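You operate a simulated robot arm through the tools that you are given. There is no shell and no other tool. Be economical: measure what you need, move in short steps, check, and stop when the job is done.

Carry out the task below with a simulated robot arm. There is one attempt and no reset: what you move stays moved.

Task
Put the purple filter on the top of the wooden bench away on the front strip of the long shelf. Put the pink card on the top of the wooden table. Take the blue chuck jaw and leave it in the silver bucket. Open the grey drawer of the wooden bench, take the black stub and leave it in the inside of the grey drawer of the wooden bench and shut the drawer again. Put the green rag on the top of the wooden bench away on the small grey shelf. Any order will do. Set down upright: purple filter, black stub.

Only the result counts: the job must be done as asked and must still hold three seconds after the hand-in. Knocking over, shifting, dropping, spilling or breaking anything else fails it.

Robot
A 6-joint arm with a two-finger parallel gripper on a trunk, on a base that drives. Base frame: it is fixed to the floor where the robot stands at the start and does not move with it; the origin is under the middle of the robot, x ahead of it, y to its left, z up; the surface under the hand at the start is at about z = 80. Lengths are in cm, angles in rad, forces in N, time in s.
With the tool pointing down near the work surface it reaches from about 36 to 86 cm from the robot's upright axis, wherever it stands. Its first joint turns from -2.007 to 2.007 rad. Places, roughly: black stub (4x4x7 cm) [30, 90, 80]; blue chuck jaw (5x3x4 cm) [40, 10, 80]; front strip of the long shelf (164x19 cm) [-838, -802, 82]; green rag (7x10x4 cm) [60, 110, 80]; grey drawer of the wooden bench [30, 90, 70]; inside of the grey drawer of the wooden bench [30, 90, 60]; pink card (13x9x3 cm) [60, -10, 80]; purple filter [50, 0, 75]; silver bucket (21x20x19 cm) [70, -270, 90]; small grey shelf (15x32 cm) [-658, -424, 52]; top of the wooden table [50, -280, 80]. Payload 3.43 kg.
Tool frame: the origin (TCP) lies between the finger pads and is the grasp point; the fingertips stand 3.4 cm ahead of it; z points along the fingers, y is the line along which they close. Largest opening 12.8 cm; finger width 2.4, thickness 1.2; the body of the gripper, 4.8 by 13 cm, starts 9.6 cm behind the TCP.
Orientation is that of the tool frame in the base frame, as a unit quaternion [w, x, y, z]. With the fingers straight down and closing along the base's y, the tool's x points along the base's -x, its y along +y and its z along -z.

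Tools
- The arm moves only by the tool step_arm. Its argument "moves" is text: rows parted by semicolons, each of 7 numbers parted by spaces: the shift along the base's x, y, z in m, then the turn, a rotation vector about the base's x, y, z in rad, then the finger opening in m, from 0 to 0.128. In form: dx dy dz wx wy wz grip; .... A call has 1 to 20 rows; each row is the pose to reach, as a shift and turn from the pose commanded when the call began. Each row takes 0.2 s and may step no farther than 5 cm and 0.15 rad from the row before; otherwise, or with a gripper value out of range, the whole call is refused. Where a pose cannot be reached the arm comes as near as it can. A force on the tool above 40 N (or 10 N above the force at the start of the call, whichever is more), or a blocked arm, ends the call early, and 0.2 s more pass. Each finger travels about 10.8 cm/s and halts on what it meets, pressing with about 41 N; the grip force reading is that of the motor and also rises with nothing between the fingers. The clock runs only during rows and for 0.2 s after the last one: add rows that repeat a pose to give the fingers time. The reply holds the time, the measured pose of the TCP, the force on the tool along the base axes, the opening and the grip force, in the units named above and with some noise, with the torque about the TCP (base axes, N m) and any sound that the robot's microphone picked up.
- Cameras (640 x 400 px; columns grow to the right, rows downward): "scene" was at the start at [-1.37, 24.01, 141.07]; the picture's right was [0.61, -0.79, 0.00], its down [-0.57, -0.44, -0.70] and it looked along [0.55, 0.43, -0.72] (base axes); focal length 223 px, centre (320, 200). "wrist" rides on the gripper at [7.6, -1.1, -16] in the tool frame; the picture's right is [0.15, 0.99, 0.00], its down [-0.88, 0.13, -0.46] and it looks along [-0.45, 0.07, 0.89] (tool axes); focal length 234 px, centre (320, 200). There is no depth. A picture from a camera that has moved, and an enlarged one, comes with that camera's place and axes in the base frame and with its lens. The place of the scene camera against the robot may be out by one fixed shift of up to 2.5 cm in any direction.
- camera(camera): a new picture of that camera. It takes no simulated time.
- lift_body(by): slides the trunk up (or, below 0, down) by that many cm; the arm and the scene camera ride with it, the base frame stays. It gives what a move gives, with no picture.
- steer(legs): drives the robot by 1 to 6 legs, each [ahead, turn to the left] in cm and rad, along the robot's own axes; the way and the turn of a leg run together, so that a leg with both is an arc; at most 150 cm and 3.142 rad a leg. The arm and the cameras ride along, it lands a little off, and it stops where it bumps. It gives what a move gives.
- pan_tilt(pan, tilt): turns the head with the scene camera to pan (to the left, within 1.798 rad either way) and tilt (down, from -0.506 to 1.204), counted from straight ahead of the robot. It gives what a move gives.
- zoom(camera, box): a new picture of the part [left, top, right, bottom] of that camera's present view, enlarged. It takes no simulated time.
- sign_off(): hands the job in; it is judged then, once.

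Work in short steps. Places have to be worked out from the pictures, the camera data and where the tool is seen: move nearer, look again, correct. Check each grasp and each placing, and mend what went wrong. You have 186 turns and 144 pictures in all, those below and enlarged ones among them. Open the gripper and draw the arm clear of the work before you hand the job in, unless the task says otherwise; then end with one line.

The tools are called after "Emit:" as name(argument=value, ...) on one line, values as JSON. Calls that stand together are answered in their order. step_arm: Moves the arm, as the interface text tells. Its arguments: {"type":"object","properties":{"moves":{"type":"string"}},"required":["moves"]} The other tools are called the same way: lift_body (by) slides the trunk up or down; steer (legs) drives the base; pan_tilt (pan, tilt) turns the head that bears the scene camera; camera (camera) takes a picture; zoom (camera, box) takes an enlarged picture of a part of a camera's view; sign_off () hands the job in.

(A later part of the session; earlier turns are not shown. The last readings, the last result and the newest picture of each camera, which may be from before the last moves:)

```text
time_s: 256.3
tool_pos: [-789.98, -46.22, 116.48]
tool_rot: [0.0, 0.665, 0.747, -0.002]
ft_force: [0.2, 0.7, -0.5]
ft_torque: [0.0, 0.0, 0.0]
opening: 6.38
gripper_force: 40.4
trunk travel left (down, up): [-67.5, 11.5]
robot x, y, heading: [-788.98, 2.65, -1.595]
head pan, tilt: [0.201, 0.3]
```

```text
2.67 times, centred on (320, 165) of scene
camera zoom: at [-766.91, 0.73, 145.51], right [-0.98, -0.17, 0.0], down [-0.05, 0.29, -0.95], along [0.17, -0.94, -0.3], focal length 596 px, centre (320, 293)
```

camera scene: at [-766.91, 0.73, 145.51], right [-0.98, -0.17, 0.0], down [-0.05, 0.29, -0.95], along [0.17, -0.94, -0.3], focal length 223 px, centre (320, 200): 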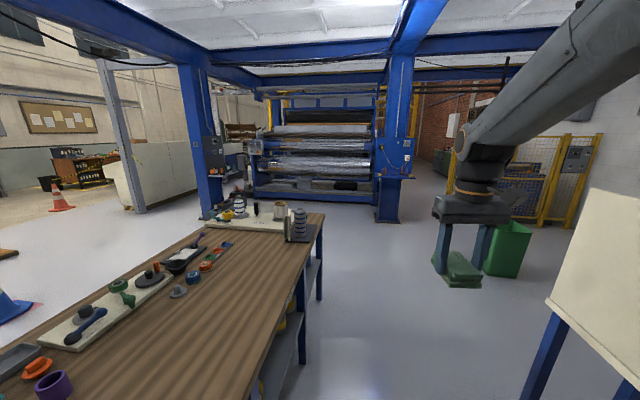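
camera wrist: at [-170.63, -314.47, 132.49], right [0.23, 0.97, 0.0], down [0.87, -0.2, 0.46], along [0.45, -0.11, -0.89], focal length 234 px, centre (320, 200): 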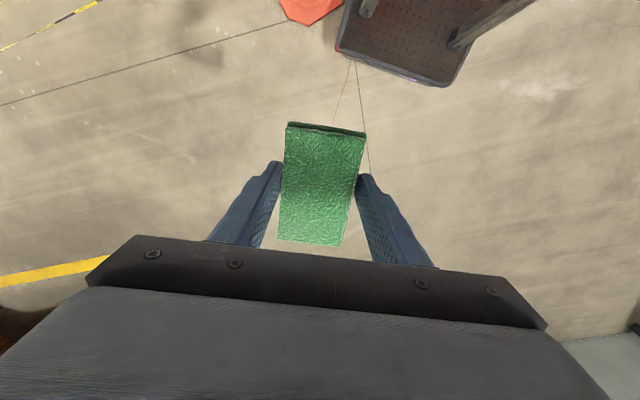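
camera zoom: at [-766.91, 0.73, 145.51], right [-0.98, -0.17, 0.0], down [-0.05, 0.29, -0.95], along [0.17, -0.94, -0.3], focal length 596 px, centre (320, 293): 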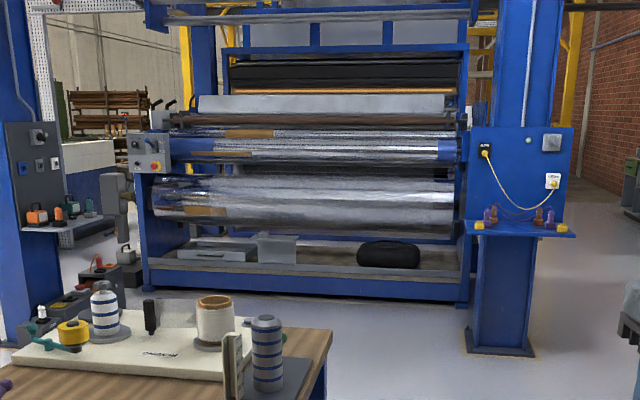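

At the predicted spot there is a small light-grey thing on the machine front. I drive down the corridor and round to face it from about (-670,-330).

Emit:
steer(legs=[[0, 0.02], [116, 0], [116, 0], [0, 0.87], [140, 0], [0, -0.87]])

Emit:
pan_tilt(pan=0.0, tilt=0.8)

Emit:
camera(camera="scene")

```text
time_s: 279.0
tool_pos: [-680.45, -364.91, 116.55]
tool_rot: [0.0, 0.658, 0.753, -0.002]
ft_force: [-0.2, 0.4, 0.7]
ft_torque: [0.0, -0.04, 0.02]
opening: 6.4
gripper_force: 41.1
trunk travel left (down, up): [-67.5, 11.5]
robot x, y, heading: [-680.22, -315.99, -1.58]
head pan, tilt: [0.201, 0.3]
```

```text
time_s: 279.9
tool_pos: [-680.55, -364.91, 116.44]
tool_rot: [0.0, 0.657, 0.753, -0.002]
ft_force: [-0.2, -0.5, -1.0]
ft_torque: [0.05, 0.01, 0.01]
opening: 6.33
gripper_force: 40.9
trunk travel left (down, up): [-67.5, 11.5]
robot x, y, heading: [-680.41, -315.94, -1.578]
head pan, tilt: [0.0, 0.799]
```

```text
76 pictures are left
camera scene: at [-660.31, -316.41, 141.09], right [-1.0, 0.0, 0.0], down [0.0, 0.72, -0.7], along [0.0, -0.7, -0.72], focal length 223 px, centre (320, 200)
```

scene: 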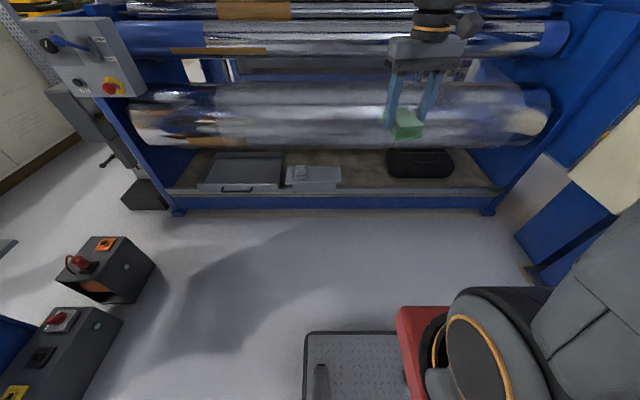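

Zoom on the light-grey box-like thing at (313,177).

Emit:
zoom(camera="scene", box=[180, 120, 480, 220])

Emit:
camera(camera="wrist")

```text
2.13 times, centred on (330, 170) of scene
camera zoom: at [-660.31, -316.41, 141.09], right [-1.0, 0.0, 0.0], down [0.0, 0.72, -0.7], along [0.0, -0.7, -0.72], focal length 477 px, centre (299, 264)
```

zoom: 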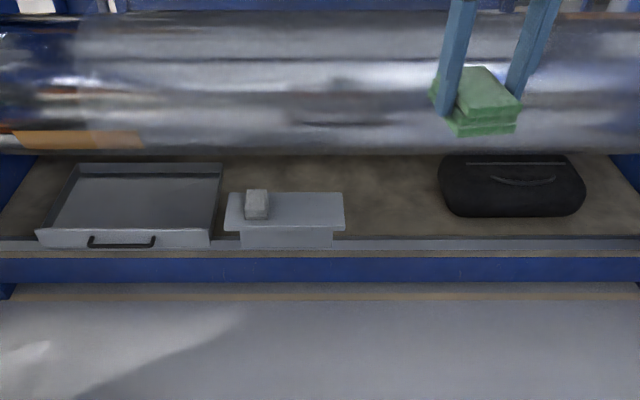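

```text
74 pictures are left
camera wrist: at [-682.58, -357.51, 132.48], right [0.96, 0.28, 0.0], down [0.25, -0.85, 0.46], along [0.12, -0.44, -0.89], focal length 234 px, centre (320, 200)
```

wrist: 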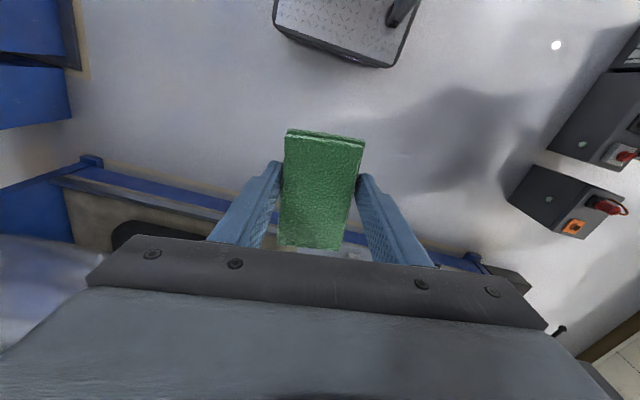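

It's the small grey platform (32×15) at about x -673…-640, y≈-424, z≈52, with a small grey block on its right (east) part. I drive 40 cm closer and lower the trunk 25 cm.

Emit:
steer(legs=[[40, 0]])

Emit:
lift_body(by=-25)

Emit:
camera(camera="scene")

Emit:
camera(camera="wrist")

```text
time_s: 282.4
tool_pos: [-681.02, -404.55, 116.5]
tool_rot: [0.0, 0.659, 0.752, -0.002]
ft_force: [-0.4, -0.3, -0.1]
ft_torque: [0.01, 0.02, -0.04]
opening: 6.37
gripper_force: 40.4
trunk travel left (down, up): [-67.5, 11.5]
robot x, y, heading: [-680.58, -355.26, -1.581]
head pan, tilt: [0.0, 0.799]
```

```text
time_s: 285.0
tool_pos: [-681.08, -404.54, 91.56]
tool_rot: [0.001, 0.659, 0.752, -0.002]
ft_force: [0.0, -0.7, -0.6]
ft_torque: [0.03, -0.03, -0.02]
opening: 6.37
gripper_force: 41.5
trunk travel left (down, up): [-42.5, 36.5]
robot x, y, heading: [-680.34, -355.61, -1.585]
head pan, tilt: [0.0, 0.799]
```

```text
73 pictures are left
camera scene: at [-660.69, -363.09, 116.09], right [-1.0, 0.01, 0.0], down [0.01, 0.72, -0.7], along [-0.01, -0.7, -0.72], focal length 223 px, centre (320, 200)
```

scene: 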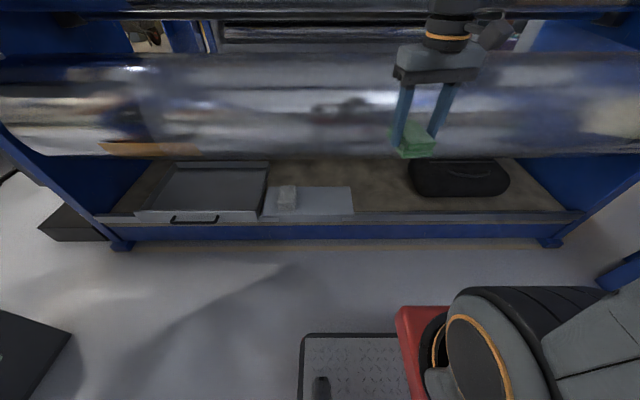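

```text
72 pictures are left
camera wrist: at [-683.11, -397.11, 107.48], right [0.96, 0.27, 0.0], down [0.25, -0.85, 0.46], along [0.12, -0.44, -0.89], focal length 234 px, centre (320, 200)
```

wrist: 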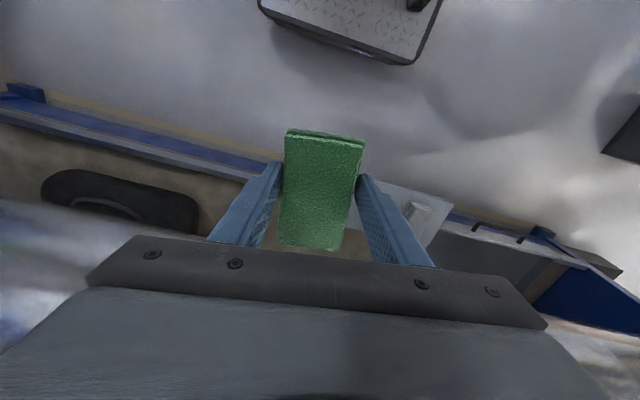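

Shelf spans x -674…-638, y -433…-417; the block takes x -652…-645. I move above (-663.5,-424.5), aligning yaw, and descend to z≈66.

Emit:
step_arm(moves="0.03 -0.033 0 0 0 -0.04 0.045;0.06 -0.066 0 0 0 -0.08 0.045;0.09 -0.1 0 0 0 -0.12 0.045;0.12 -0.133 0 0 0 -0.13 0.045;0.15 -0.166 0 0 0 -0.13 0.045;0.176 -0.2 0 0 0 -0.13 0.045;0.176 -0.2 -0.04 0 0 -0.13 0.045;0.176 -0.2 -0.08 0 0 -0.13 0.045;0.176 -0.2 -0.12 0 0 -0.13 0.045;0.176 -0.2 -0.16 0 0 -0.13 0.045;0.176 -0.2 -0.2 0 0 -0.13 0.045;0.176 -0.2 -0.25 0 0 -0.13 0.045")

Emit:
camera(camera="wrist")

Emit:
zoom(camera="scene", box=[200, 100, 440, 250])

```text
time_s: 287.6
tool_pos: [-663.49, -424.48, 66.73]
tool_rot: [0.001, 0.707, 0.708, -0.004]
ft_force: [-0.4, 0.3, 0.0]
ft_torque: [-0.01, -0.05, -0.02]
opening: 6.39
gripper_force: 41.0
trunk travel left (down, up): [-42.5, 36.5]
robot x, y, heading: [-680.52, -355.41, -1.579]
head pan, tilt: [0.0, 0.799]
```

```text
71 pictures are left
camera wrist: at [-664.43, -416.91, 82.67], right [0.99, 0.15, 0.0], down [0.13, -0.88, 0.46], along [0.06, -0.46, -0.89], focal length 234 px, centre (320, 200)
```

wrist: 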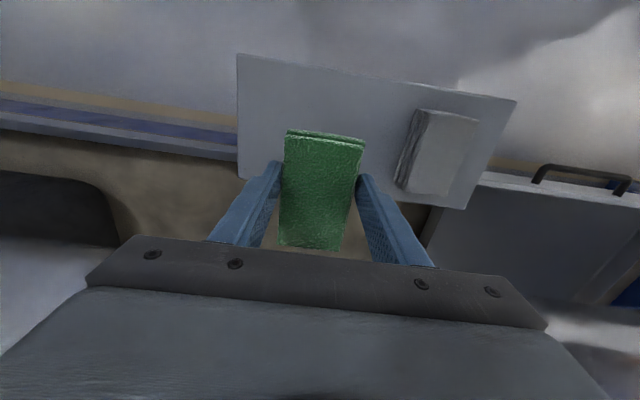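

```text
2.67 times, centred on (320, 175) of scene
camera zoom: at [-660.7, -363.06, 116.09], right [-1.0, 0.01, 0.0], down [0.01, 0.72, -0.7], along [-0.01, -0.7, -0.72], focal length 596 px, centre (320, 267)
```

zoom: 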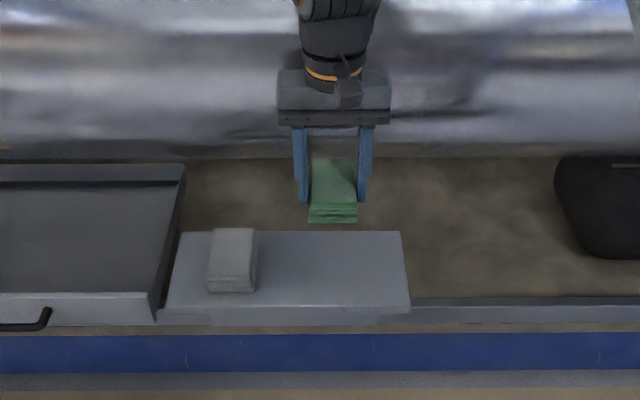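

Aligned; shelf centre y≈-423.3. Shift 1.2 cm, lower to contact at about z≈56.7.

Emit:
step_arm(moves="0 0.012 -0.03 0 0 0 0.045;0 0.012 -0.06 0 0 0 0.045;0 0.012 -0.08 0 0 0 0.045;0 0.012 -0.09 0 0 0 0.045;0 0.012 -0.095 0 0 0 0.045;0 0.012 -0.1 0 0 0 0.045;0 0.012 -0.104 0 0 0 0.045")

Emit:
camera(camera="wrist")

```text
time_s: 289.2
tool_pos: [-663.48, -423.35, 56.25]
tool_rot: [0.001, 0.706, 0.708, -0.003]
ft_force: [-2.0, 2.8, 12.7]
ft_torque: [0.22, -0.26, 0.05]
opening: 6.35
gripper_force: 41.3
trunk travel left (down, up): [-42.5, 36.5]
robot x, y, heading: [-680.92, -355.82, -1.582]
head pan, tilt: [0.0, 0.799]
```

```text
69 pictures are left
camera wrist: at [-664.55, -415.72, 72.18], right [0.99, 0.15, 0.0], down [0.13, -0.88, 0.46], along [0.06, -0.45, -0.89], focal length 234 px, centre (320, 200)
```

wrist: 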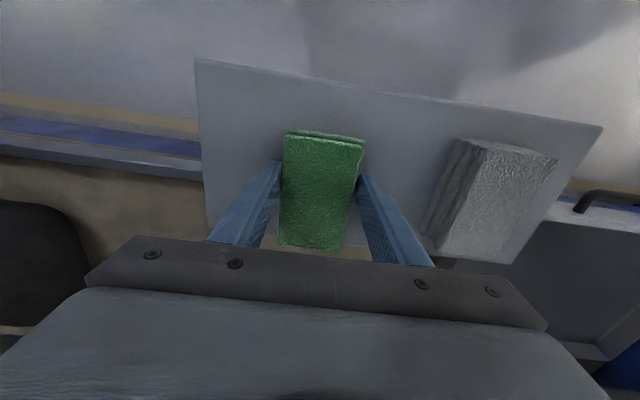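

Rag rests on the shelf within its edges. Release and rise straight up.

Emit:
step_arm(moves="0 0 0.001 0 0 0 0.06;0 0 0.001 0 0 0 0.08;0 0 0.001 0 0 0 0.09;0 0 0.001 0 0 0 0.09;0 0 0.03 0 0 0 0.09;0 0 0.07 0 0 0 0.09;0 0 0.11 0 0 0 0.09;0 0 0.15 0 0 0 0.09;0 0 0.19 0 0 0 0.09;0 0 0.23 0 0 0 0.09;0 0 0.27 0 0 0 0.09;0 0.04 0.3 0 0 0 0.09;0 0.08 0.32 0 0 0 0.09;-0.03 0.11 0.34 0 0 0 0.09")

Emit:
camera(camera="wrist")

```text
time_s: 292.2
tool_pos: [-666.16, -412.21, 90.15]
tool_rot: [0.0, 0.707, 0.707, -0.002]
ft_force: [-0.5, -0.7, -0.9]
ft_torque: [0.07, 0.03, -0.05]
opening: 8.97
gripper_force: 0.0
trunk travel left (down, up): [-42.5, 36.5]
robot x, y, heading: [-680.91, -355.55, -1.581]
head pan, tilt: [0.0, 0.799]
```

```text
68 pictures are left
camera wrist: at [-667.3, -404.7, 106.02], right [0.99, 0.15, 0.0], down [0.13, -0.88, 0.46], along [0.06, -0.45, -0.89], focal length 234 px, centre (320, 200)
```

wrist: 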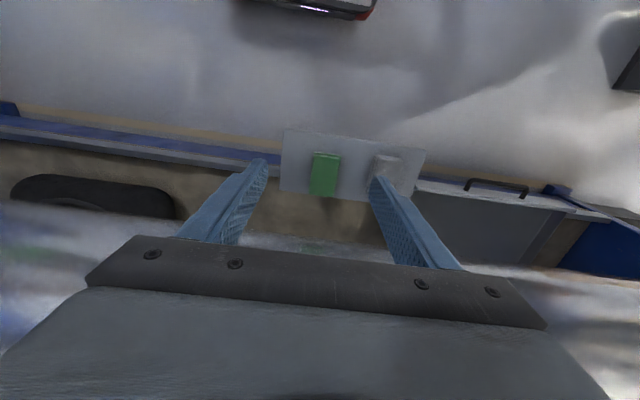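

Rag placed. Before returning I scout the way to the long shelf: back off, raise the trunk, and go to about (-830,-280) looking south.

Emit:
lift_body(by=25)

Emit:
steer(legs=[[-60, 0], [0, -1.5], [130, 0], [0, 1.2]])

Emit:
pan_tilt(pan=0.2, tilt=0.25)

Emit:
camera(camera="scene")

```text
time_s: 294.8
tool_pos: [-666.41, -412.22, 115.04]
tool_rot: [-0.001, 0.706, 0.708, -0.002]
ft_force: [-0.5, 0.0, -0.4]
ft_torque: [-0.01, 0.0, -0.01]
opening: 8.99
gripper_force: 0.0
trunk travel left (down, up): [-67.5, 11.5]
robot x, y, heading: [-680.94, -355.41, -1.581]
head pan, tilt: [0.0, 0.799]
```

```text
time_s: 307.2
tool_pos: [-859.3, -312.47, 109.53]
tool_rot: [0.0, 0.998, 0.02, 0.056]
ft_force: [-1.7, -1.2, -2.2]
ft_torque: [0.13, -0.22, 0.01]
opening: 8.98
gripper_force: 0.0
trunk travel left (down, up): [-67.5, 11.5]
robot x, y, heading: [-797.19, -298.17, -3.027]
head pan, tilt: [0.0, 0.799]
stopped in leg 3: the robot was blocked; the commanded pose is now the measured one
```

```text
time_s: 308.2
tool_pos: [-858.69, -312.39, 110.54]
tool_rot: [0.002, 0.999, 0.019, 0.046]
ft_force: [0.3, -0.1, -0.5]
ft_torque: [-0.01, 0.0, 0.02]
opening: 8.98
gripper_force: 0.0
trunk travel left (down, up): [-67.5, 11.5]
robot x, y, heading: [-797.44, -297.79, -3.032]
head pan, tilt: [0.201, 0.25]
```

```text
67 pictures are left
camera scene: at [-786.06, -318.85, 147.3], right [-0.31, 0.95, 0.01], down [0.17, 0.07, -0.98], along [-0.94, -0.3, -0.18], focal length 223 px, centre (320, 200)
```

scene: 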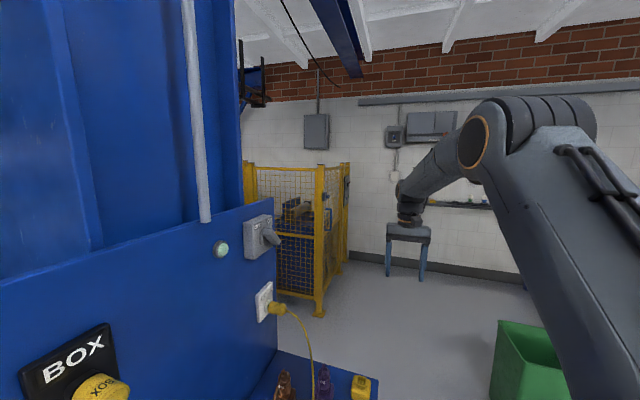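

I touched the panel on pillar 2 with the left side. Back off 40 cm and look at the panel.

Emit:
steer(legs=[[-40, 0]])

Emit:
pan_tilt(pan=0.5, tilt=0.5)

Emit:
camera(camera="scene")

```text
time_s: 308.9
tool_pos: [-862.56, -311.9, 99.39]
tool_rot: [-0.014, 0.986, 0.017, 0.165]
ft_force: [-2.0, -1.0, -1.4]
ft_torque: [0.18, -0.21, 0.07]
opening: 8.99
gripper_force: 0.1
trunk travel left (down, up): [-67.5, 11.5]
robot x, y, heading: [-796.64, -298.12, -3.011]
head pan, tilt: [0.201, 0.25]
stopped in leg 1: the robot was blocked; the commanded pose is now the measured one
```

```text
time_s: 309.8
tool_pos: [-862.22, -311.43, 100.43]
tool_rot: [-0.013, 0.988, 0.013, 0.154]
ft_force: [0.0, -0.5, -0.1]
ft_torque: [0.0, -0.03, -0.01]
opening: 8.97
gripper_force: 0.2
trunk travel left (down, up): [-67.5, 11.5]
robot x, y, heading: [-796.63, -298.38, -3.012]
head pan, tilt: [0.499, 0.499]
```

```text
66 pictures are left
camera scene: at [-785.67, -321.18, 144.73], right [-0.58, 0.81, 0.03], down [0.34, 0.27, -0.9], along [-0.74, -0.52, -0.44], focal length 223 px, centre (320, 200)
```

scene: 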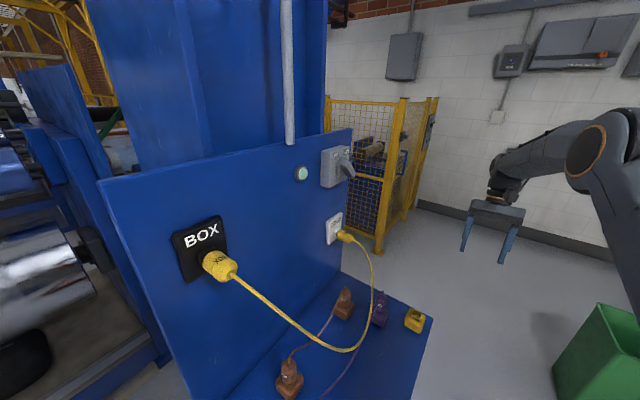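

The robot barely moved; contact is still detected. I try a small reverse again.

Emit:
steer(legs=[[-15, 0]])

Emit:
pan_tilt(pan=0.9, tilt=1.1)

Emit:
camera(camera="scene")

```text
time_s: 310.5
tool_pos: [-861.94, -310.73, 88.89]
tool_rot: [-0.031, 0.959, 0.01, 0.281]
ft_force: [-0.2, -1.7, 0.2]
ft_torque: [0.22, -0.06, 0.1]
opening: 9.02
gripper_force: 0.1
trunk travel left (down, up): [-67.5, 11.5]
robot x, y, heading: [-795.86, -297.97, -2.999]
head pan, tilt: [0.499, 0.499]
stopped in leg 1: the robot was blocked; the commanded pose is now the measured one
```

```text
time_s: 311.5
tool_pos: [-861.93, -310.23, 89.47]
tool_rot: [-0.03, 0.961, 0.008, 0.275]
ft_force: [0.0, 0.5, 0.9]
ft_torque: [0.0, 0.0, -0.02]
opening: 9.01
gripper_force: 0.0
trunk travel left (down, up): [-67.5, 11.5]
robot x, y, heading: [-795.82, -297.92, -3.007]
head pan, tilt: [0.901, 1.1]
```

```text
65 pictures are left
camera scene: at [-782.82, -321.28, 139.53], right [-0.86, 0.51, 0.03], down [0.43, 0.77, -0.47], along [-0.26, -0.4, -0.88], focal length 223 px, centre (320, 200)
```

scene: 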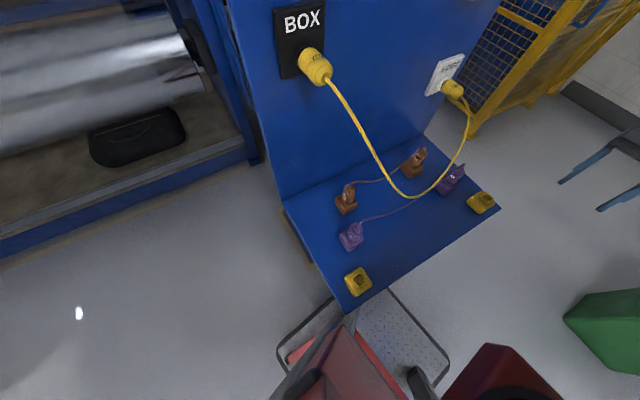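

The ledge corner sits against the mast (left side). Turning left moves the mast back away from it; I turn +0.12.

Emit:
steer(legs=[[0, 0.12]])

Emit:
camera(camera="scene")

```text
time_s: 312.2
tool_pos: [-857.97, -310.22, 79.54]
tool_rot: [-0.054, 0.915, 0.011, 0.4]
ft_force: [-1.9, -2.7, 2.0]
ft_torque: [0.14, 0.02, 0.2]
opening: 9.02
gripper_force: 0.1
trunk travel left (down, up): [-67.5, 11.5]
robot x, y, heading: [-795.0, -297.92, -2.974]
head pan, tilt: [0.901, 1.1]
stopped in leg 1: the robot was blocked; the commanded pose is now the measured one
```

```text
64 pictures are left
camera scene: at [-783.85, -321.17, 139.25], right [-0.88, 0.48, 0.02], down [0.42, 0.78, -0.47], along [-0.24, -0.4, -0.88], focal length 223 px, centre (320, 200)
```

scene: 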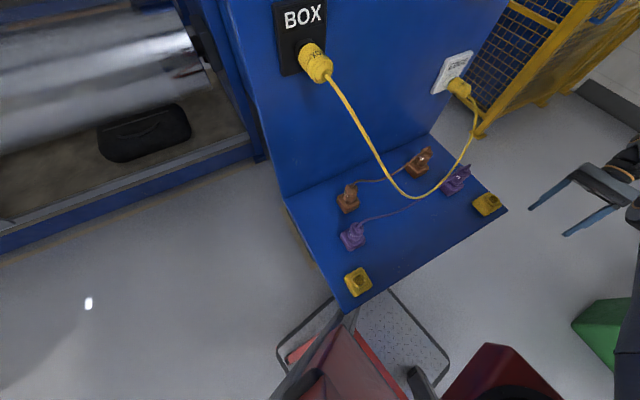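

The arm has been curling inward at each stop (fingers now ~47° off). I straighten and raise the arm first.

Emit:
step_arm(moves="0 0 0.03 0 0.14 0 0.09;0 0 0.06 0 0.28 0 0.09;0 0 0.1 0 0.42 0 0.09;0 0 0.14 0 0.56 0 0.09;0 0 0.18 0 0.7 0 0.09;0 0 0.22 0 0.82 0 0.09;0 0 0.26 0 0.82 0 0.09;0 0 0.3 0 0.82 0 0.09")

Emit:
pan_tilt(pan=-0.4, tilt=0.5)

Emit:
camera(camera="scene")

Emit:
camera(camera="wrist")

```text
time_s: 312.5
tool_pos: [-858.13, -310.14, 77.35]
tool_rot: [-0.057, 0.917, 0.01, 0.394]
ft_force: [-2.6, -1.5, 0.1]
ft_torque: [0.16, -0.17, 0.17]
opening: 9.0
gripper_force: 0.2
trunk travel left (down, up): [-67.5, 11.5]
robot x, y, heading: [-795.06, -297.99, -2.967]
head pan, tilt: [0.901, 1.1]
stopped in row 1: the arm was blocked; the commanded pose is now the measured one
```

```text
time_s: 314.0
tool_pos: [-858.69, -309.86, 78.71]
tool_rot: [-0.053, 0.924, 0.006, 0.38]
ft_force: [-0.1, -0.6, 0.6]
ft_torque: [0.01, -0.01, 0.04]
opening: 9.0
gripper_force: 0.0
trunk travel left (down, up): [-67.5, 11.5]
robot x, y, heading: [-795.36, -297.77, -2.968]
head pan, tilt: [-0.4, 0.499]
```

```text
63 pictures are left
camera scene: at [-789.63, -313.55, 144.1], right [0.22, 0.97, -0.01], down [0.45, -0.11, -0.89], along [-0.86, 0.19, -0.46], focal length 223 px, centre (320, 200)
```

scene: 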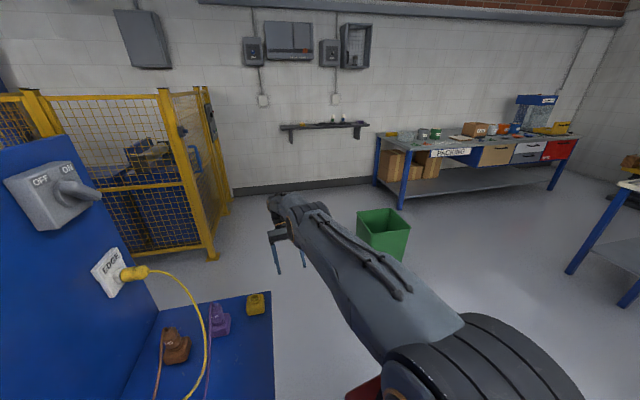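

```text
62 pictures are left
camera wrist: at [-864.63, -310.66, 95.38], right [0.16, -0.99, 0.01], down [-0.94, -0.15, -0.31], along [0.31, 0.04, -0.95], focal length 234 px, centre (320, 200)
```

wrist: 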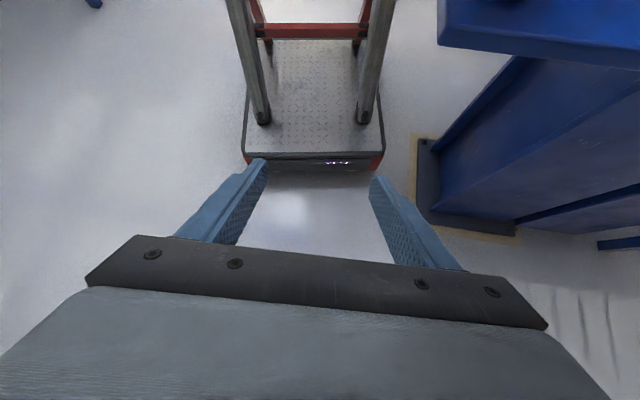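

Everything near the base looks clear; the contact is likely the trunk's left end at ledge height (z≈80). I try raising the trunk.

Emit:
lift_body(by=8)

```text
time_s: 314.3
tool_pos: [-858.48, -310.07, 77.09]
tool_rot: [-0.057, 0.917, 0.008, 0.394]
ft_force: [-1.1, -1.7, 0.0]
ft_torque: [0.12, -0.04, 0.15]
opening: 9.01
gripper_force: 0.0
trunk travel left (down, up): [-67.8, 11.2]
robot x, y, heading: [-794.79, -297.89, -2.962]
head pan, tilt: [-0.4, 0.499]
stopped: the arm was blocked; the commanded pose is now the measured one
```

I test whether the arm holds with a no-move call.

Emit:
step_arm(moves="0 0 0 0 0 0 0.09;0 0 0 0 0 0 0.09")

Emit:
pan_tilt(pan=-0.9, tilt=1.0)

Emit:
camera(camera="scene")

```text
time_s: 314.7
tool_pos: [-858.81, -310.13, 76.43]
tool_rot: [-0.056, 0.917, 0.008, 0.394]
ft_force: [-0.2, -0.6, -0.1]
ft_torque: [0.08, -0.04, 0.12]
opening: 8.99
gripper_force: 0.1
trunk travel left (down, up): [-67.8, 11.2]
robot x, y, heading: [-794.76, -297.7, -2.954]
head pan, tilt: [-0.4, 0.499]
stopped in row 1: the arm was blocked; the commanded pose is now the measured one
```

```text
time_s: 315.6
tool_pos: [-858.8, -309.93, 76.98]
tool_rot: [-0.055, 0.918, 0.006, 0.392]
ft_force: [0.0, 0.3, -0.9]
ft_torque: [-0.04, -0.03, -0.01]
opening: 9.0
gripper_force: 0.1
trunk travel left (down, up): [-67.8, 11.2]
robot x, y, heading: [-795.03, -297.98, -2.948]
head pan, tilt: [-0.901, 1.0]
```

```text
61 pictures are left
camera scene: at [-786.71, -310.95, 140.06], right [0.65, 0.76, -0.01], down [0.63, -0.55, -0.55], along [-0.42, 0.35, -0.84], focal length 223 px, centre (320, 200)
```

scene: 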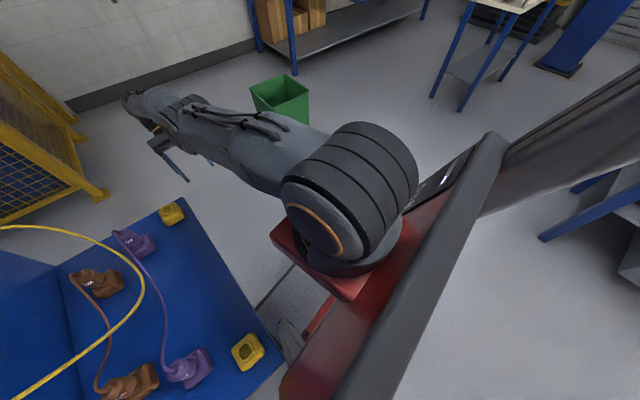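

The trunk's left side touches the ledge's north edge. Reversing moves it away from the edge too; I try again.

Emit:
steer(legs=[[-60, 0]])

Emit:
steer(legs=[[-60, 0]])

```text
time_s: 319.0
tool_pos: [-801.61, -299.2, 76.47]
tool_rot: [-0.055, 0.917, 0.006, 0.394]
ft_force: [0.4, 0.1, 0.7]
ft_torque: [0.0, 0.03, 0.0]
opening: 8.98
gripper_force: 0.1
trunk travel left (down, up): [-67.8, 11.2]
robot x, y, heading: [-736.42, -286.8, -2.955]
head pan, tilt: [-0.901, 1.0]
```

```text
time_s: 322.4
tool_pos: [-741.91, -288.51, 76.59]
tool_rot: [-0.056, 0.918, 0.009, 0.393]
ft_force: [0.4, 0.2, 0.1]
ft_torque: [-0.01, -0.02, -0.01]
opening: 8.99
gripper_force: 0.0
trunk travel left (down, up): [-67.8, 11.2]
robot x, y, heading: [-677.2, -276.16, -2.957]
head pan, tilt: [-0.901, 1.0]
```

Free now. Straighten and raise the arm.

Emit:
step_arm(moves="0 0 0.03 0 0.13 0 0.09;0 0 0.06 0 0.26 0 0.09;0 0 0.1 0 0.39 0 0.09;0 0 0.14 0 0.52 0 0.09;0 0 0.18 0 0.65 0 0.09;0 0 0.22 0 0.78 0 0.09;0 0 0.26 0 0.81 0 0.09;0 0 0.3 0 0.81 0 0.09;0 0 0.34 0 0.81 0 0.09;0 0 0.38 0 0.81 0 0.09")

Emit:
pan_tilt(pan=0.3, tilt=0.3)

Emit:
camera(camera="scene")

```text
time_s: 324.6
tool_pos: [-741.98, -288.39, 114.38]
tool_rot: [-0.054, 0.998, -0.015, 0.001]
ft_force: [-0.6, 0.3, 0.0]
ft_torque: [0.01, 0.01, -0.03]
opening: 9.0
gripper_force: 0.0
trunk travel left (down, up): [-67.8, 11.2]
robot x, y, heading: [-677.25, -276.17, -2.957]
head pan, tilt: [-0.901, 1.0]
```

```text
time_s: 326.0
tool_pos: [-742.08, -288.47, 114.27]
tool_rot: [-0.055, 0.998, -0.015, 0.0]
ft_force: [-0.8, 0.4, -0.1]
ft_torque: [0.01, 0.0, -0.01]
opening: 9.03
gripper_force: 0.0
trunk travel left (down, up): [-67.8, 11.2]
robot x, y, heading: [-677.07, -275.8, -2.955]
head pan, tilt: [0.3, 0.3]
```

```text
60 pictures are left
camera scene: at [-673.31, -298.44, 145.83], right [-0.47, 0.88, 0.0], down [0.26, 0.14, -0.96], along [-0.84, -0.45, -0.3], focal length 223 px, centre (320, 200)
```

scene: 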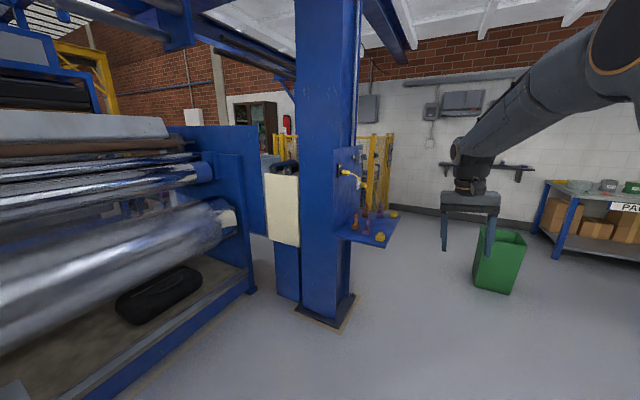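

The route to the long shelf passes west of pillar 2. First I return for the filter the way I came; I retract the arm slightly and drive to the corridor.

Emit:
step_arm(moves="0.04 0.008 0 0 0 0 0.09;0.08 0.016 0 0 0 0 0.09;0.12 0.024 0 0 0 0 0.09;0.15 0.03 0 0 0 0 0.09")

Emit:
steer(legs=[[0, -0.578], [121, 0], [0, -1.18], [116, 0], [116, 0]])

```text
time_s: 327.0
tool_pos: [-727.19, -285.52, 114.29]
tool_rot: [-0.055, 0.998, -0.015, 0.0]
ft_force: [-0.1, -0.4, 0.1]
ft_torque: [0.02, -0.04, 0.03]
opening: 8.99
gripper_force: 0.1
trunk travel left (down, up): [-67.8, 11.2]
robot x, y, heading: [-677.13, -276.02, -2.954]
head pan, tilt: [0.3, 0.3]
```

```text
time_s: 348.7
tool_pos: [-788.52, 52.22, 114.51]
tool_rot: [0.035, -0.627, 0.777, -0.041]
ft_force: [-0.3, -0.8, -0.7]
ft_torque: [-0.02, -0.03, -0.01]
opening: 9.03
gripper_force: 0.2
trunk travel left (down, up): [-67.8, 11.2]
robot x, y, heading: [-787.76, 1.6, 1.575]
head pan, tilt: [0.3, 0.3]
```

Now through the gap on the same line in reverse direction (heading ≈1.105), then toward the front of the bench.

Emit:
steer(legs=[[0, -0.47], [60, 0], [60, 0], [0, -1.44], [126, 0], [0, -0.974]])

```text
time_s: 368.5
tool_pos: [-597.24, 19.18, 114.39]
tool_rot: [-0.038, 0.684, 0.727, -0.041]
ft_force: [-0.5, -0.3, -0.2]
ft_torque: [0.03, 0.0, -0.03]
opening: 9.01
gripper_force: 0.0
trunk travel left (down, up): [-67.8, 11.2]
robot x, y, heading: [-611.27, 67.75, -1.287]
head pan, tilt: [0.3, 0.3]
```

Good. Continue back along the known way.

Emit:
steer(legs=[[0, -0.043], [120, 0], [121, 0], [0, 0.934], [145, 0], [0, 0.396]])

```text
time_s: 391.0
tool_pos: [-368.08, -219.4, 114.52]
tool_rot: [-0.004, 0.1, 0.993, -0.056]
ft_force: [0.3, 0.3, -1.0]
ft_torque: [-0.02, 0.03, 0.0]
opening: 9.01
gripper_force: 0.0
trunk travel left (down, up): [-67.8, 11.2]
robot x, y, heading: [-418.61, -220.02, 0.016]
head pan, tilt: [0.3, 0.3]
```

Emit:
steer(legs=[[109, -0.016], [109, 0], [0, 1.046], [125, 0], [123, 0], [0, -1.046]])

Emit:
pan_tilt(pan=0.0, tilt=0.6)

Emit:
camera(camera="scene")

```text
time_s: 419.1
tool_pos: [-23.7, -3.01, 114.53]
tool_rot: [-0.005, 0.115, 0.992, -0.055]
ft_force: [0.3, 0.1, -0.4]
ft_torque: [-0.01, 0.03, 0.0]
opening: 8.99
gripper_force: 0.1
trunk travel left (down, up): [-67.8, 11.2]
robot x, y, heading: [-74.31, -2.29, -0.012]
head pan, tilt: [0.3, 0.3]
```

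```text
time_s: 419.9
tool_pos: [-23.77, -3.06, 114.39]
tool_rot: [-0.005, 0.115, 0.992, -0.055]
ft_force: [0.2, 0.8, -1.6]
ft_torque: [0.0, -0.01, -0.03]
opening: 8.98
gripper_force: 0.1
trunk travel left (down, up): [-67.8, 11.2]
robot x, y, heading: [-74.43, -2.41, -0.014]
head pan, tilt: [0.0, 0.6]
```

```text
59 pictures are left
camera scene: at [-73.19, 16.71, 143.09], right [-0.01, -1.0, 0.0], down [-0.56, 0.01, -0.83], along [0.83, -0.01, -0.56], focal length 223 px, centre (320, 200)
```

scene: 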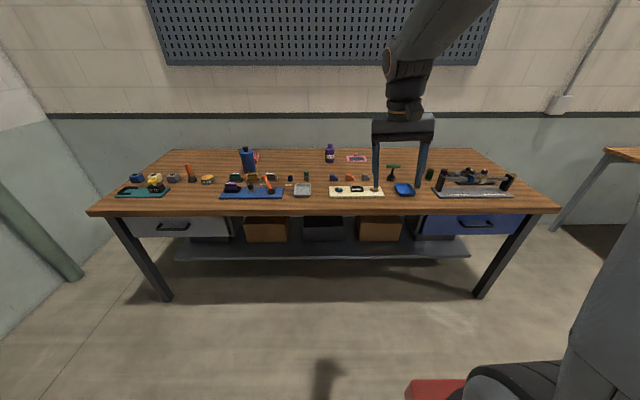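

The grey drawer looks shut. Drive ahead 66 cm to reach filter, jaw and card.

Emit:
steer(legs=[[66, 0.014]])

Emit:
camera(camera="wrist")

```text
time_s: 423.5
tool_pos: [41.7, -3.66, 114.45]
tool_rot: [-0.006, 0.113, 0.992, -0.054]
ft_force: [0.1, -0.9, 0.6]
ft_torque: [-0.01, -0.02, 0.02]
opening: 9.01
gripper_force: 0.1
trunk travel left (down, up): [-67.8, 11.2]
robot x, y, heading: [-9.15, -3.34, -0.015]
head pan, tilt: [0.0, 0.6]
```

```text
58 pictures are left
camera wrist: at [34.56, -1.34, 130.46], right [0.08, 0.99, -0.11], down [0.9, -0.02, 0.44], along [0.43, -0.13, -0.89], focal length 234 px, centre (320, 200)
```

wrist: 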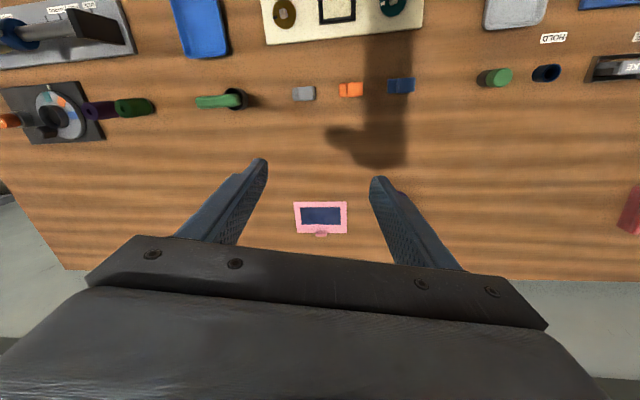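

Straighten the tool and move it to about (52, 9) to see the filter.

Emit:
step_arm(moves="0.02 0.03 0 0.05 -0.005 0.11 0.09;0.05 0.06 0 0.1 -0.012 0.22 0.09;0.08 0.09 0 0.108 -0.012 0.227 0.09;0.1 0.125 0 0.108 -0.012 0.227 0.09")

Emit:
camera(camera="wrist")

```text
time_s: 424.5
tool_pos: [51.89, 8.69, 114.72]
tool_rot: [0.001, 0.001, 1.0, 0.0]
ft_force: [-0.4, -0.9, 1.0]
ft_torque: [0.02, -0.02, -0.04]
opening: 9.02
gripper_force: 0.1
trunk travel left (down, up): [-67.8, 11.2]
robot x, y, heading: [-8.76, -2.94, -0.01]
head pan, tilt: [0.0, 0.6]
```

```text
57 pictures are left
camera wrist: at [44.2, 7.54, 130.63], right [-0.15, 0.99, 0.0], down [0.88, 0.13, 0.46], along [0.45, 0.07, -0.89], focal length 234 px, centre (320, 200)
```

wrist: 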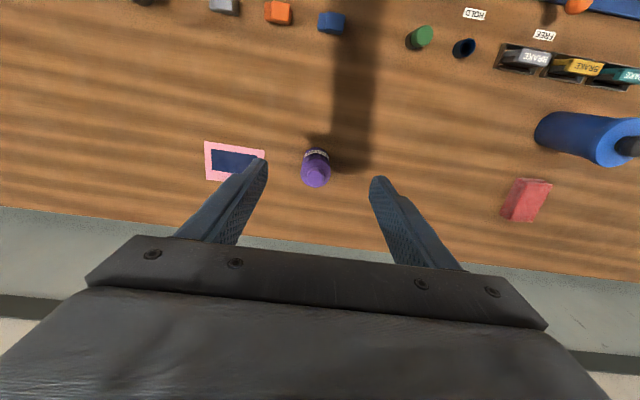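

Filter at (59, 9.1), about 5.5 cm wide, top ≈93. Move above and lower to z≈100 to check.

Emit:
step_arm(moves="0.04 0.002 0 0 0 0 0.09;0.071 0.004 -0.02 0 0 0 0.09;0.071 0.004 -0.06 0 0 0 0.09;0.071 0.004 -0.1 0 0 0 0.09;0.071 0.004 -0.13 0 0 0 0.09")

Emit:
camera(camera="wrist")

```text
time_s: 425.7
tool_pos: [59.14, 9.15, 101.4]
tool_rot: [0.0, 0.0, 1.0, -0.001]
ft_force: [-0.4, -0.2, 0.5]
ft_torque: [-0.05, -0.04, -0.01]
opening: 9.0
gripper_force: 0.1
trunk travel left (down, up): [-67.8, 11.2]
robot x, y, heading: [-8.75, -2.82, -0.015]
head pan, tilt: [0.0, 0.6]
```

```text
56 pictures are left
camera wrist: at [51.5, 8.0, 117.51], right [-0.15, 0.99, 0.0], down [0.88, 0.13, 0.46], along [0.45, 0.07, -0.89], focal length 234 px, centre (320, 200)
```

wrist: 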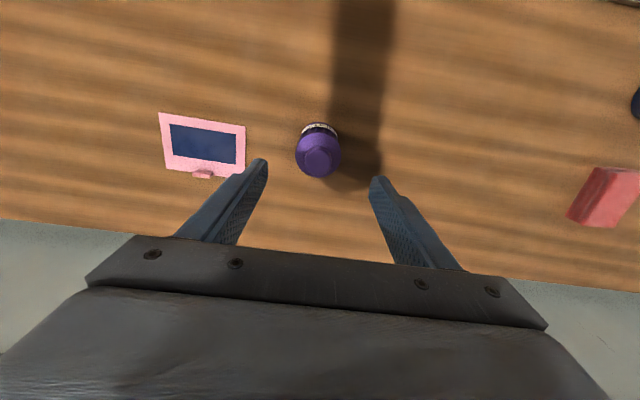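

Well centred. Descend to z≈86 and close.

Emit:
step_arm(moves="0 0 -0.04 0 0 0 0.09;0 0 -0.08 0 0 0 0.09;0 0 -0.12 0 0 0 0.09;0 0 -0.155 0 0 0 0.09;0 0 -0.155 0 0 0 0.065;0 0 -0.155 0 0 0 0.045;0 0 -0.155 0 0 0 0.04;0 0 -0.155 0 0 0 0.04")

Emit:
camera(camera="wrist")

```text
time_s: 427.5
tool_pos: [58.97, 9.52, 85.84]
tool_rot: [0.0, 0.0, 1.0, -0.001]
ft_force: [-0.7, 0.4, 0.4]
ft_torque: [0.02, 0.0, -0.03]
opening: 5.66
gripper_force: 40.9
trunk travel left (down, up): [-67.8, 11.2]
robot x, y, heading: [-8.86, -3.63, -0.009]
head pan, tilt: [0.0, 0.6]
```

```text
55 pictures are left
camera wrist: at [51.39, 8.26, 101.87], right [-0.15, 0.99, 0.0], down [0.88, 0.13, 0.46], along [0.45, 0.07, -0.89], focal length 234 px, centre (320, 200)
```

wrist: 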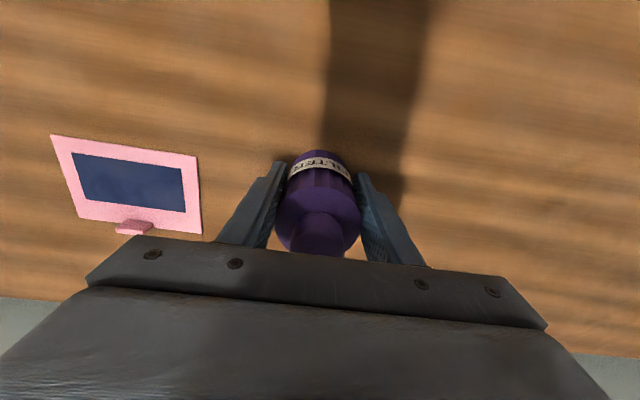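

Filter gripped (5.7 cm). Lift and retract it in front of the robot.

Emit:
step_arm(moves="0 0 0.04 0 0 0 0.04;0 0 0.08 0 0 0 0.04;0 0 0.12 0 0 0 0.04;0 0 0.16 0 0 0 0.04;0 0 0.2 0 0 0 0.04;0 0 0.24 0 0 0 0.04;0 0 0.28 0 0 0 0.04;-0.03 -0.02 0.3 0 0 0 0.04;-0.07 -0.04 0.3 0 0 0 0.04;-0.11 -0.06 0.3 0 0 0 0.04;-0.15 -0.08 0.3 0 0 0 0.04;-0.19 -0.1 0.3 0 0 0 0.04;-0.23 -0.12 0.3 0 0 0 0.04")

Emit:
steer(legs=[[-66, 0], [0, -2.085], [124, 0], [124, 0], [0, -1.047]])

```text
time_s: 430.3
tool_pos: [35.79, -2.81, 115.97]
tool_rot: [0.001, 0.0, 1.0, -0.001]
ft_force: [0.7, -0.9, -1.7]
ft_torque: [0.02, 0.03, 0.02]
opening: 5.69
gripper_force: 40.9
trunk travel left (down, up): [-67.8, 11.2]
robot x, y, heading: [-9.07, -3.3, -0.014]
head pan, tilt: [0.0, 0.6]
```

```text
time_s: 453.3
tool_pos: [-236.94, -223.21, 116.07]
tool_rot: [-0.002, 1.0, 0.018, 0.0]
ft_force: [-0.2, -0.4, -1.5]
ft_torque: [-0.01, 0.01, 0.02]
opening: 5.59
gripper_force: 41.5
trunk travel left (down, up): [-67.8, 11.2]
robot x, y, heading: [-192.64, -221.05, -3.116]
head pan, tilt: [0.0, 0.6]
```

Emit:
steer(legs=[[0, -0.03], [113, 0], [112, 0], [0, -0.375], [146, 0], [0, -0.953]])

```text
time_s: 475.2
tool_pos: [-565.21, -123.58, 116.03]
tool_rot: [0.0, 0.787, -0.617, -0.001]
ft_force: [-0.8, 0.7, -0.7]
ft_torque: [-0.03, -0.01, 0.04]
opening: 5.55
gripper_force: 40.9
trunk travel left (down, up): [-67.8, 11.2]
robot x, y, heading: [-553.94, -167.0, 1.799]
head pan, tilt: [0.0, 0.6]
```

Emit:
steer(legs=[[0, 0.01], [121, 0], [121, 0], [0, 1.006], [131, 0]])

```text
time_s: 496.2
tool_pos: [-774.89, 131.27, 116.13]
tool_rot: [-0.002, 0.983, -0.183, 0.0]
ft_force: [-0.2, -0.4, -0.5]
ft_torque: [0.05, -0.02, -0.02]
opening: 5.5
gripper_force: 41.3
trunk travel left (down, up): [-67.8, 11.2]
robot x, y, heading: [-733.44, 116.02, 2.758]
head pan, tilt: [0.0, 0.6]
```

Now square up and pass the gap to (-789,2).

Emit:
camera(camera="wrist")

Emit:
steer(legs=[[0, 1.5], [64, 0], [63, 0], [0, 0.33]])

```text
54 pictures are left
camera wrist: at [-767.39, 129.61, 132.01], right [-0.22, -0.98, 0.0], down [-0.87, 0.19, 0.46], along [-0.45, 0.1, -0.89], focal length 234 px, centre (320, 200)
```

wrist: 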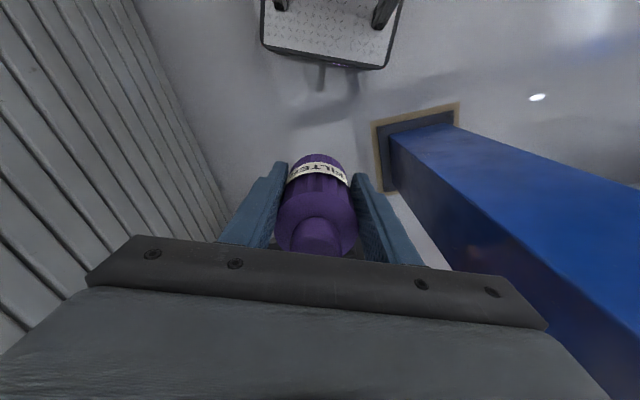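

```text
time_s: 507.5
tool_pos: [-794.47, -41.94, 116.08]
tool_rot: [0.0, 0.748, 0.663, -0.001]
ft_force: [0.1, -0.2, -0.9]
ft_torque: [0.03, 0.01, 0.01]
opening: 5.47
gripper_force: 41.2
trunk travel left (down, up): [-67.8, 11.2]
robot x, y, heading: [-789.56, 2.53, -1.697]
head pan, tilt: [0.0, 0.6]
```

Through. Drive to (-812,-175), face -2.03 and measure ledge and bin.

Emit:
steer(legs=[[90, 0], [88, 0], [0, -0.335]])

Emit:
pan_tilt(pan=0.0, tilt=0.55)

Emit:
camera(camera="scene")

```text
time_s: 517.7
tool_pos: [-833.72, -216.05, 116.07]
tool_rot: [-0.001, 0.854, 0.52, 0.0]
ft_force: [0.6, -0.5, -0.5]
ft_torque: [0.06, -0.09, -0.03]
opening: 5.48
gripper_force: 41.5
trunk travel left (down, up): [-67.8, 11.2]
robot x, y, heading: [-813.21, -175.97, -2.055]
head pan, tilt: [0.0, 0.6]
```

```text
time_s: 518.3
tool_pos: [-833.72, -216.14, 116.1]
tool_rot: [0.0, 0.854, 0.52, -0.002]
ft_force: [-0.3, -0.6, -0.4]
ft_torque: [0.02, 0.02, 0.03]
opening: 5.48
gripper_force: 41.5
trunk travel left (down, up): [-67.8, 11.2]
robot x, y, heading: [-813.76, -176.05, -2.063]
head pan, tilt: [0.0, 0.55]
```

```text
53 pictures are left
camera scene: at [-796.27, -186.33, 143.53], right [-0.88, 0.47, 0.0], down [0.25, 0.46, -0.85], along [-0.4, -0.75, -0.52], focal length 223 px, centre (320, 200)
```

scene: 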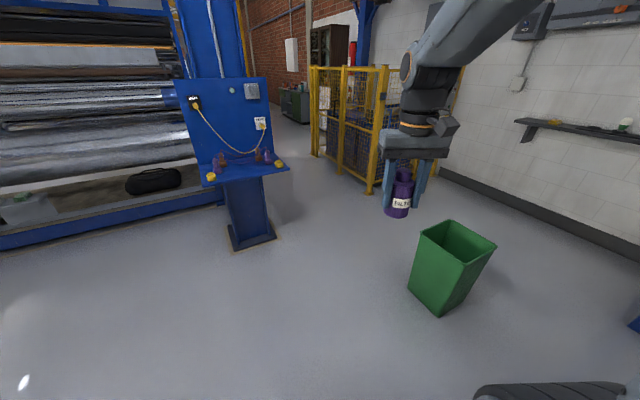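

Clearance is ~42 cm both sides on the present heading. Drive 195 cm, face south and look.

Emit:
steer(legs=[[98, 0], [97, 0], [0, 0.48]])

Emit:
pan_tilt(pan=0.25, tilt=0.3)

Emit:
camera(camera="scene")

```text
time_s: 529.3
tool_pos: [-902.8, -390.71, 116.06]
tool_rot: [0.0, 0.702, 0.712, -0.001]
ft_force: [-0.7, 0.0, -0.9]
ft_torque: [0.05, -0.02, 0.0]
opening: 5.46
gripper_force: 40.9
trunk travel left (down, up): [-67.8, 11.2]
robot x, y, heading: [-904.08, -346.17, -1.57]
head pan, tilt: [0.0, 0.55]
```

```text
time_s: 530.1
tool_pos: [-902.84, -390.71, 116.07]
tool_rot: [0.0, 0.702, 0.712, -0.002]
ft_force: [-0.2, -0.1, -0.7]
ft_torque: [0.03, 0.01, 0.02]
opening: 5.44
gripper_force: 40.8
trunk travel left (down, up): [-67.8, 11.2]
robot x, y, heading: [-903.77, -346.24, -1.567]
head pan, tilt: [0.25, 0.3]
```

```text
52 pictures are left
camera scene: at [-881.62, -347.14, 145.82], right [-0.97, -0.25, 0.0], down [-0.07, 0.29, -0.96], along [0.24, -0.92, -0.3], focal length 223 px, centre (320, 200)
```

scene: 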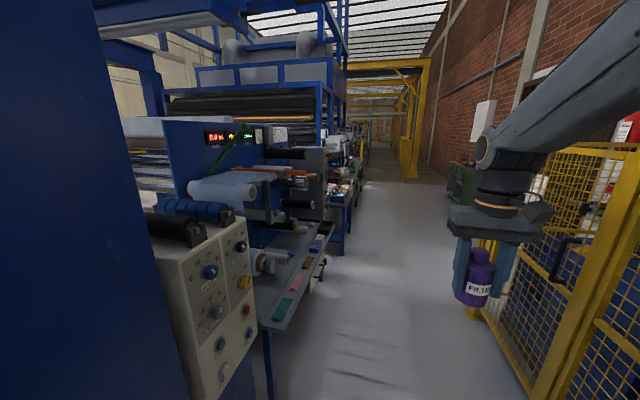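

A long side shelf runs along the machine. Zoom toward the predicted position (355,163).

Emit:
zoom(camera="scene", box=[240, 110, 440, 340])

```text
1.74 times, centred on (340, 225) of scene
camera zoom: at [-881.62, -347.14, 145.82], right [-0.97, -0.25, 0.0], down [-0.07, 0.29, -0.96], along [0.24, -0.92, -0.3], focal length 388 px, centre (285, 156)
```

zoom: 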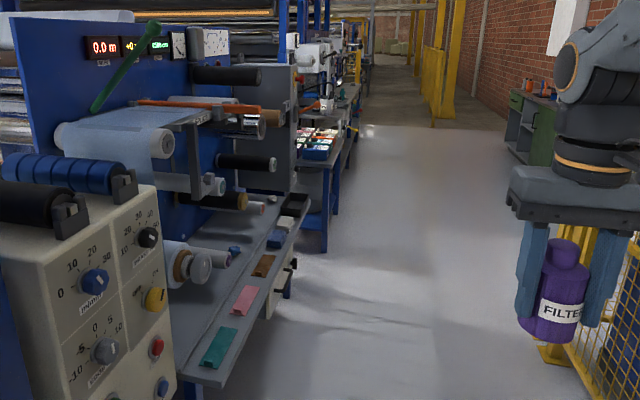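

The target shelf is farther along at y≈-802. The aisle at x≈-905 is clear; drive 330 cm south and look.

Emit:
steer(legs=[[0, -0.01], [110, 0], [110, 0], [110, 0]])

Emit:
pan_tilt(pan=0.7, tilt=0.45)

Emit:
camera(camera="scene")

```text
time_s: 546.6
tool_pos: [-916.38, -722.96, 116.18]
tool_rot: [0.001, 0.72, 0.694, -0.001]
ft_force: [-1.3, -0.1, -1.2]
ft_torque: [0.04, 0.03, 0.03]
opening: 5.44
gripper_force: 40.9
trunk travel left (down, up): [-67.8, 11.2]
robot x, y, heading: [-915.24, -678.31, -1.62]
head pan, tilt: [0.25, 0.3]
```

```text
time_s: 547.5
tool_pos: [-916.38, -723.02, 116.07]
tool_rot: [0.0, 0.72, 0.693, 0.0]
ft_force: [0.9, -0.1, 0.5]
ft_torque: [0.0, -0.02, -0.01]
opening: 5.43
gripper_force: 40.6
trunk travel left (down, up): [-67.8, 11.2]
robot x, y, heading: [-914.83, -678.36, -1.622]
head pan, tilt: [0.7, 0.45]
```

```text
50 pictures are left
camera scene: at [-889.21, -678.68, 144.44], right [-0.8, -0.61, 0.0], down [-0.26, 0.35, -0.9], along [0.54, -0.72, -0.43], focal length 223 px, centre (320, 200)
```

scene: 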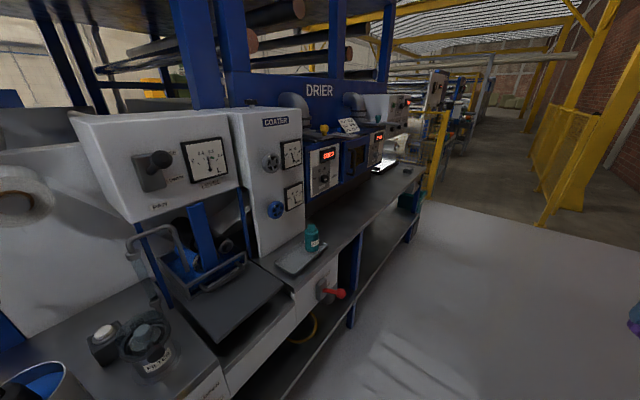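

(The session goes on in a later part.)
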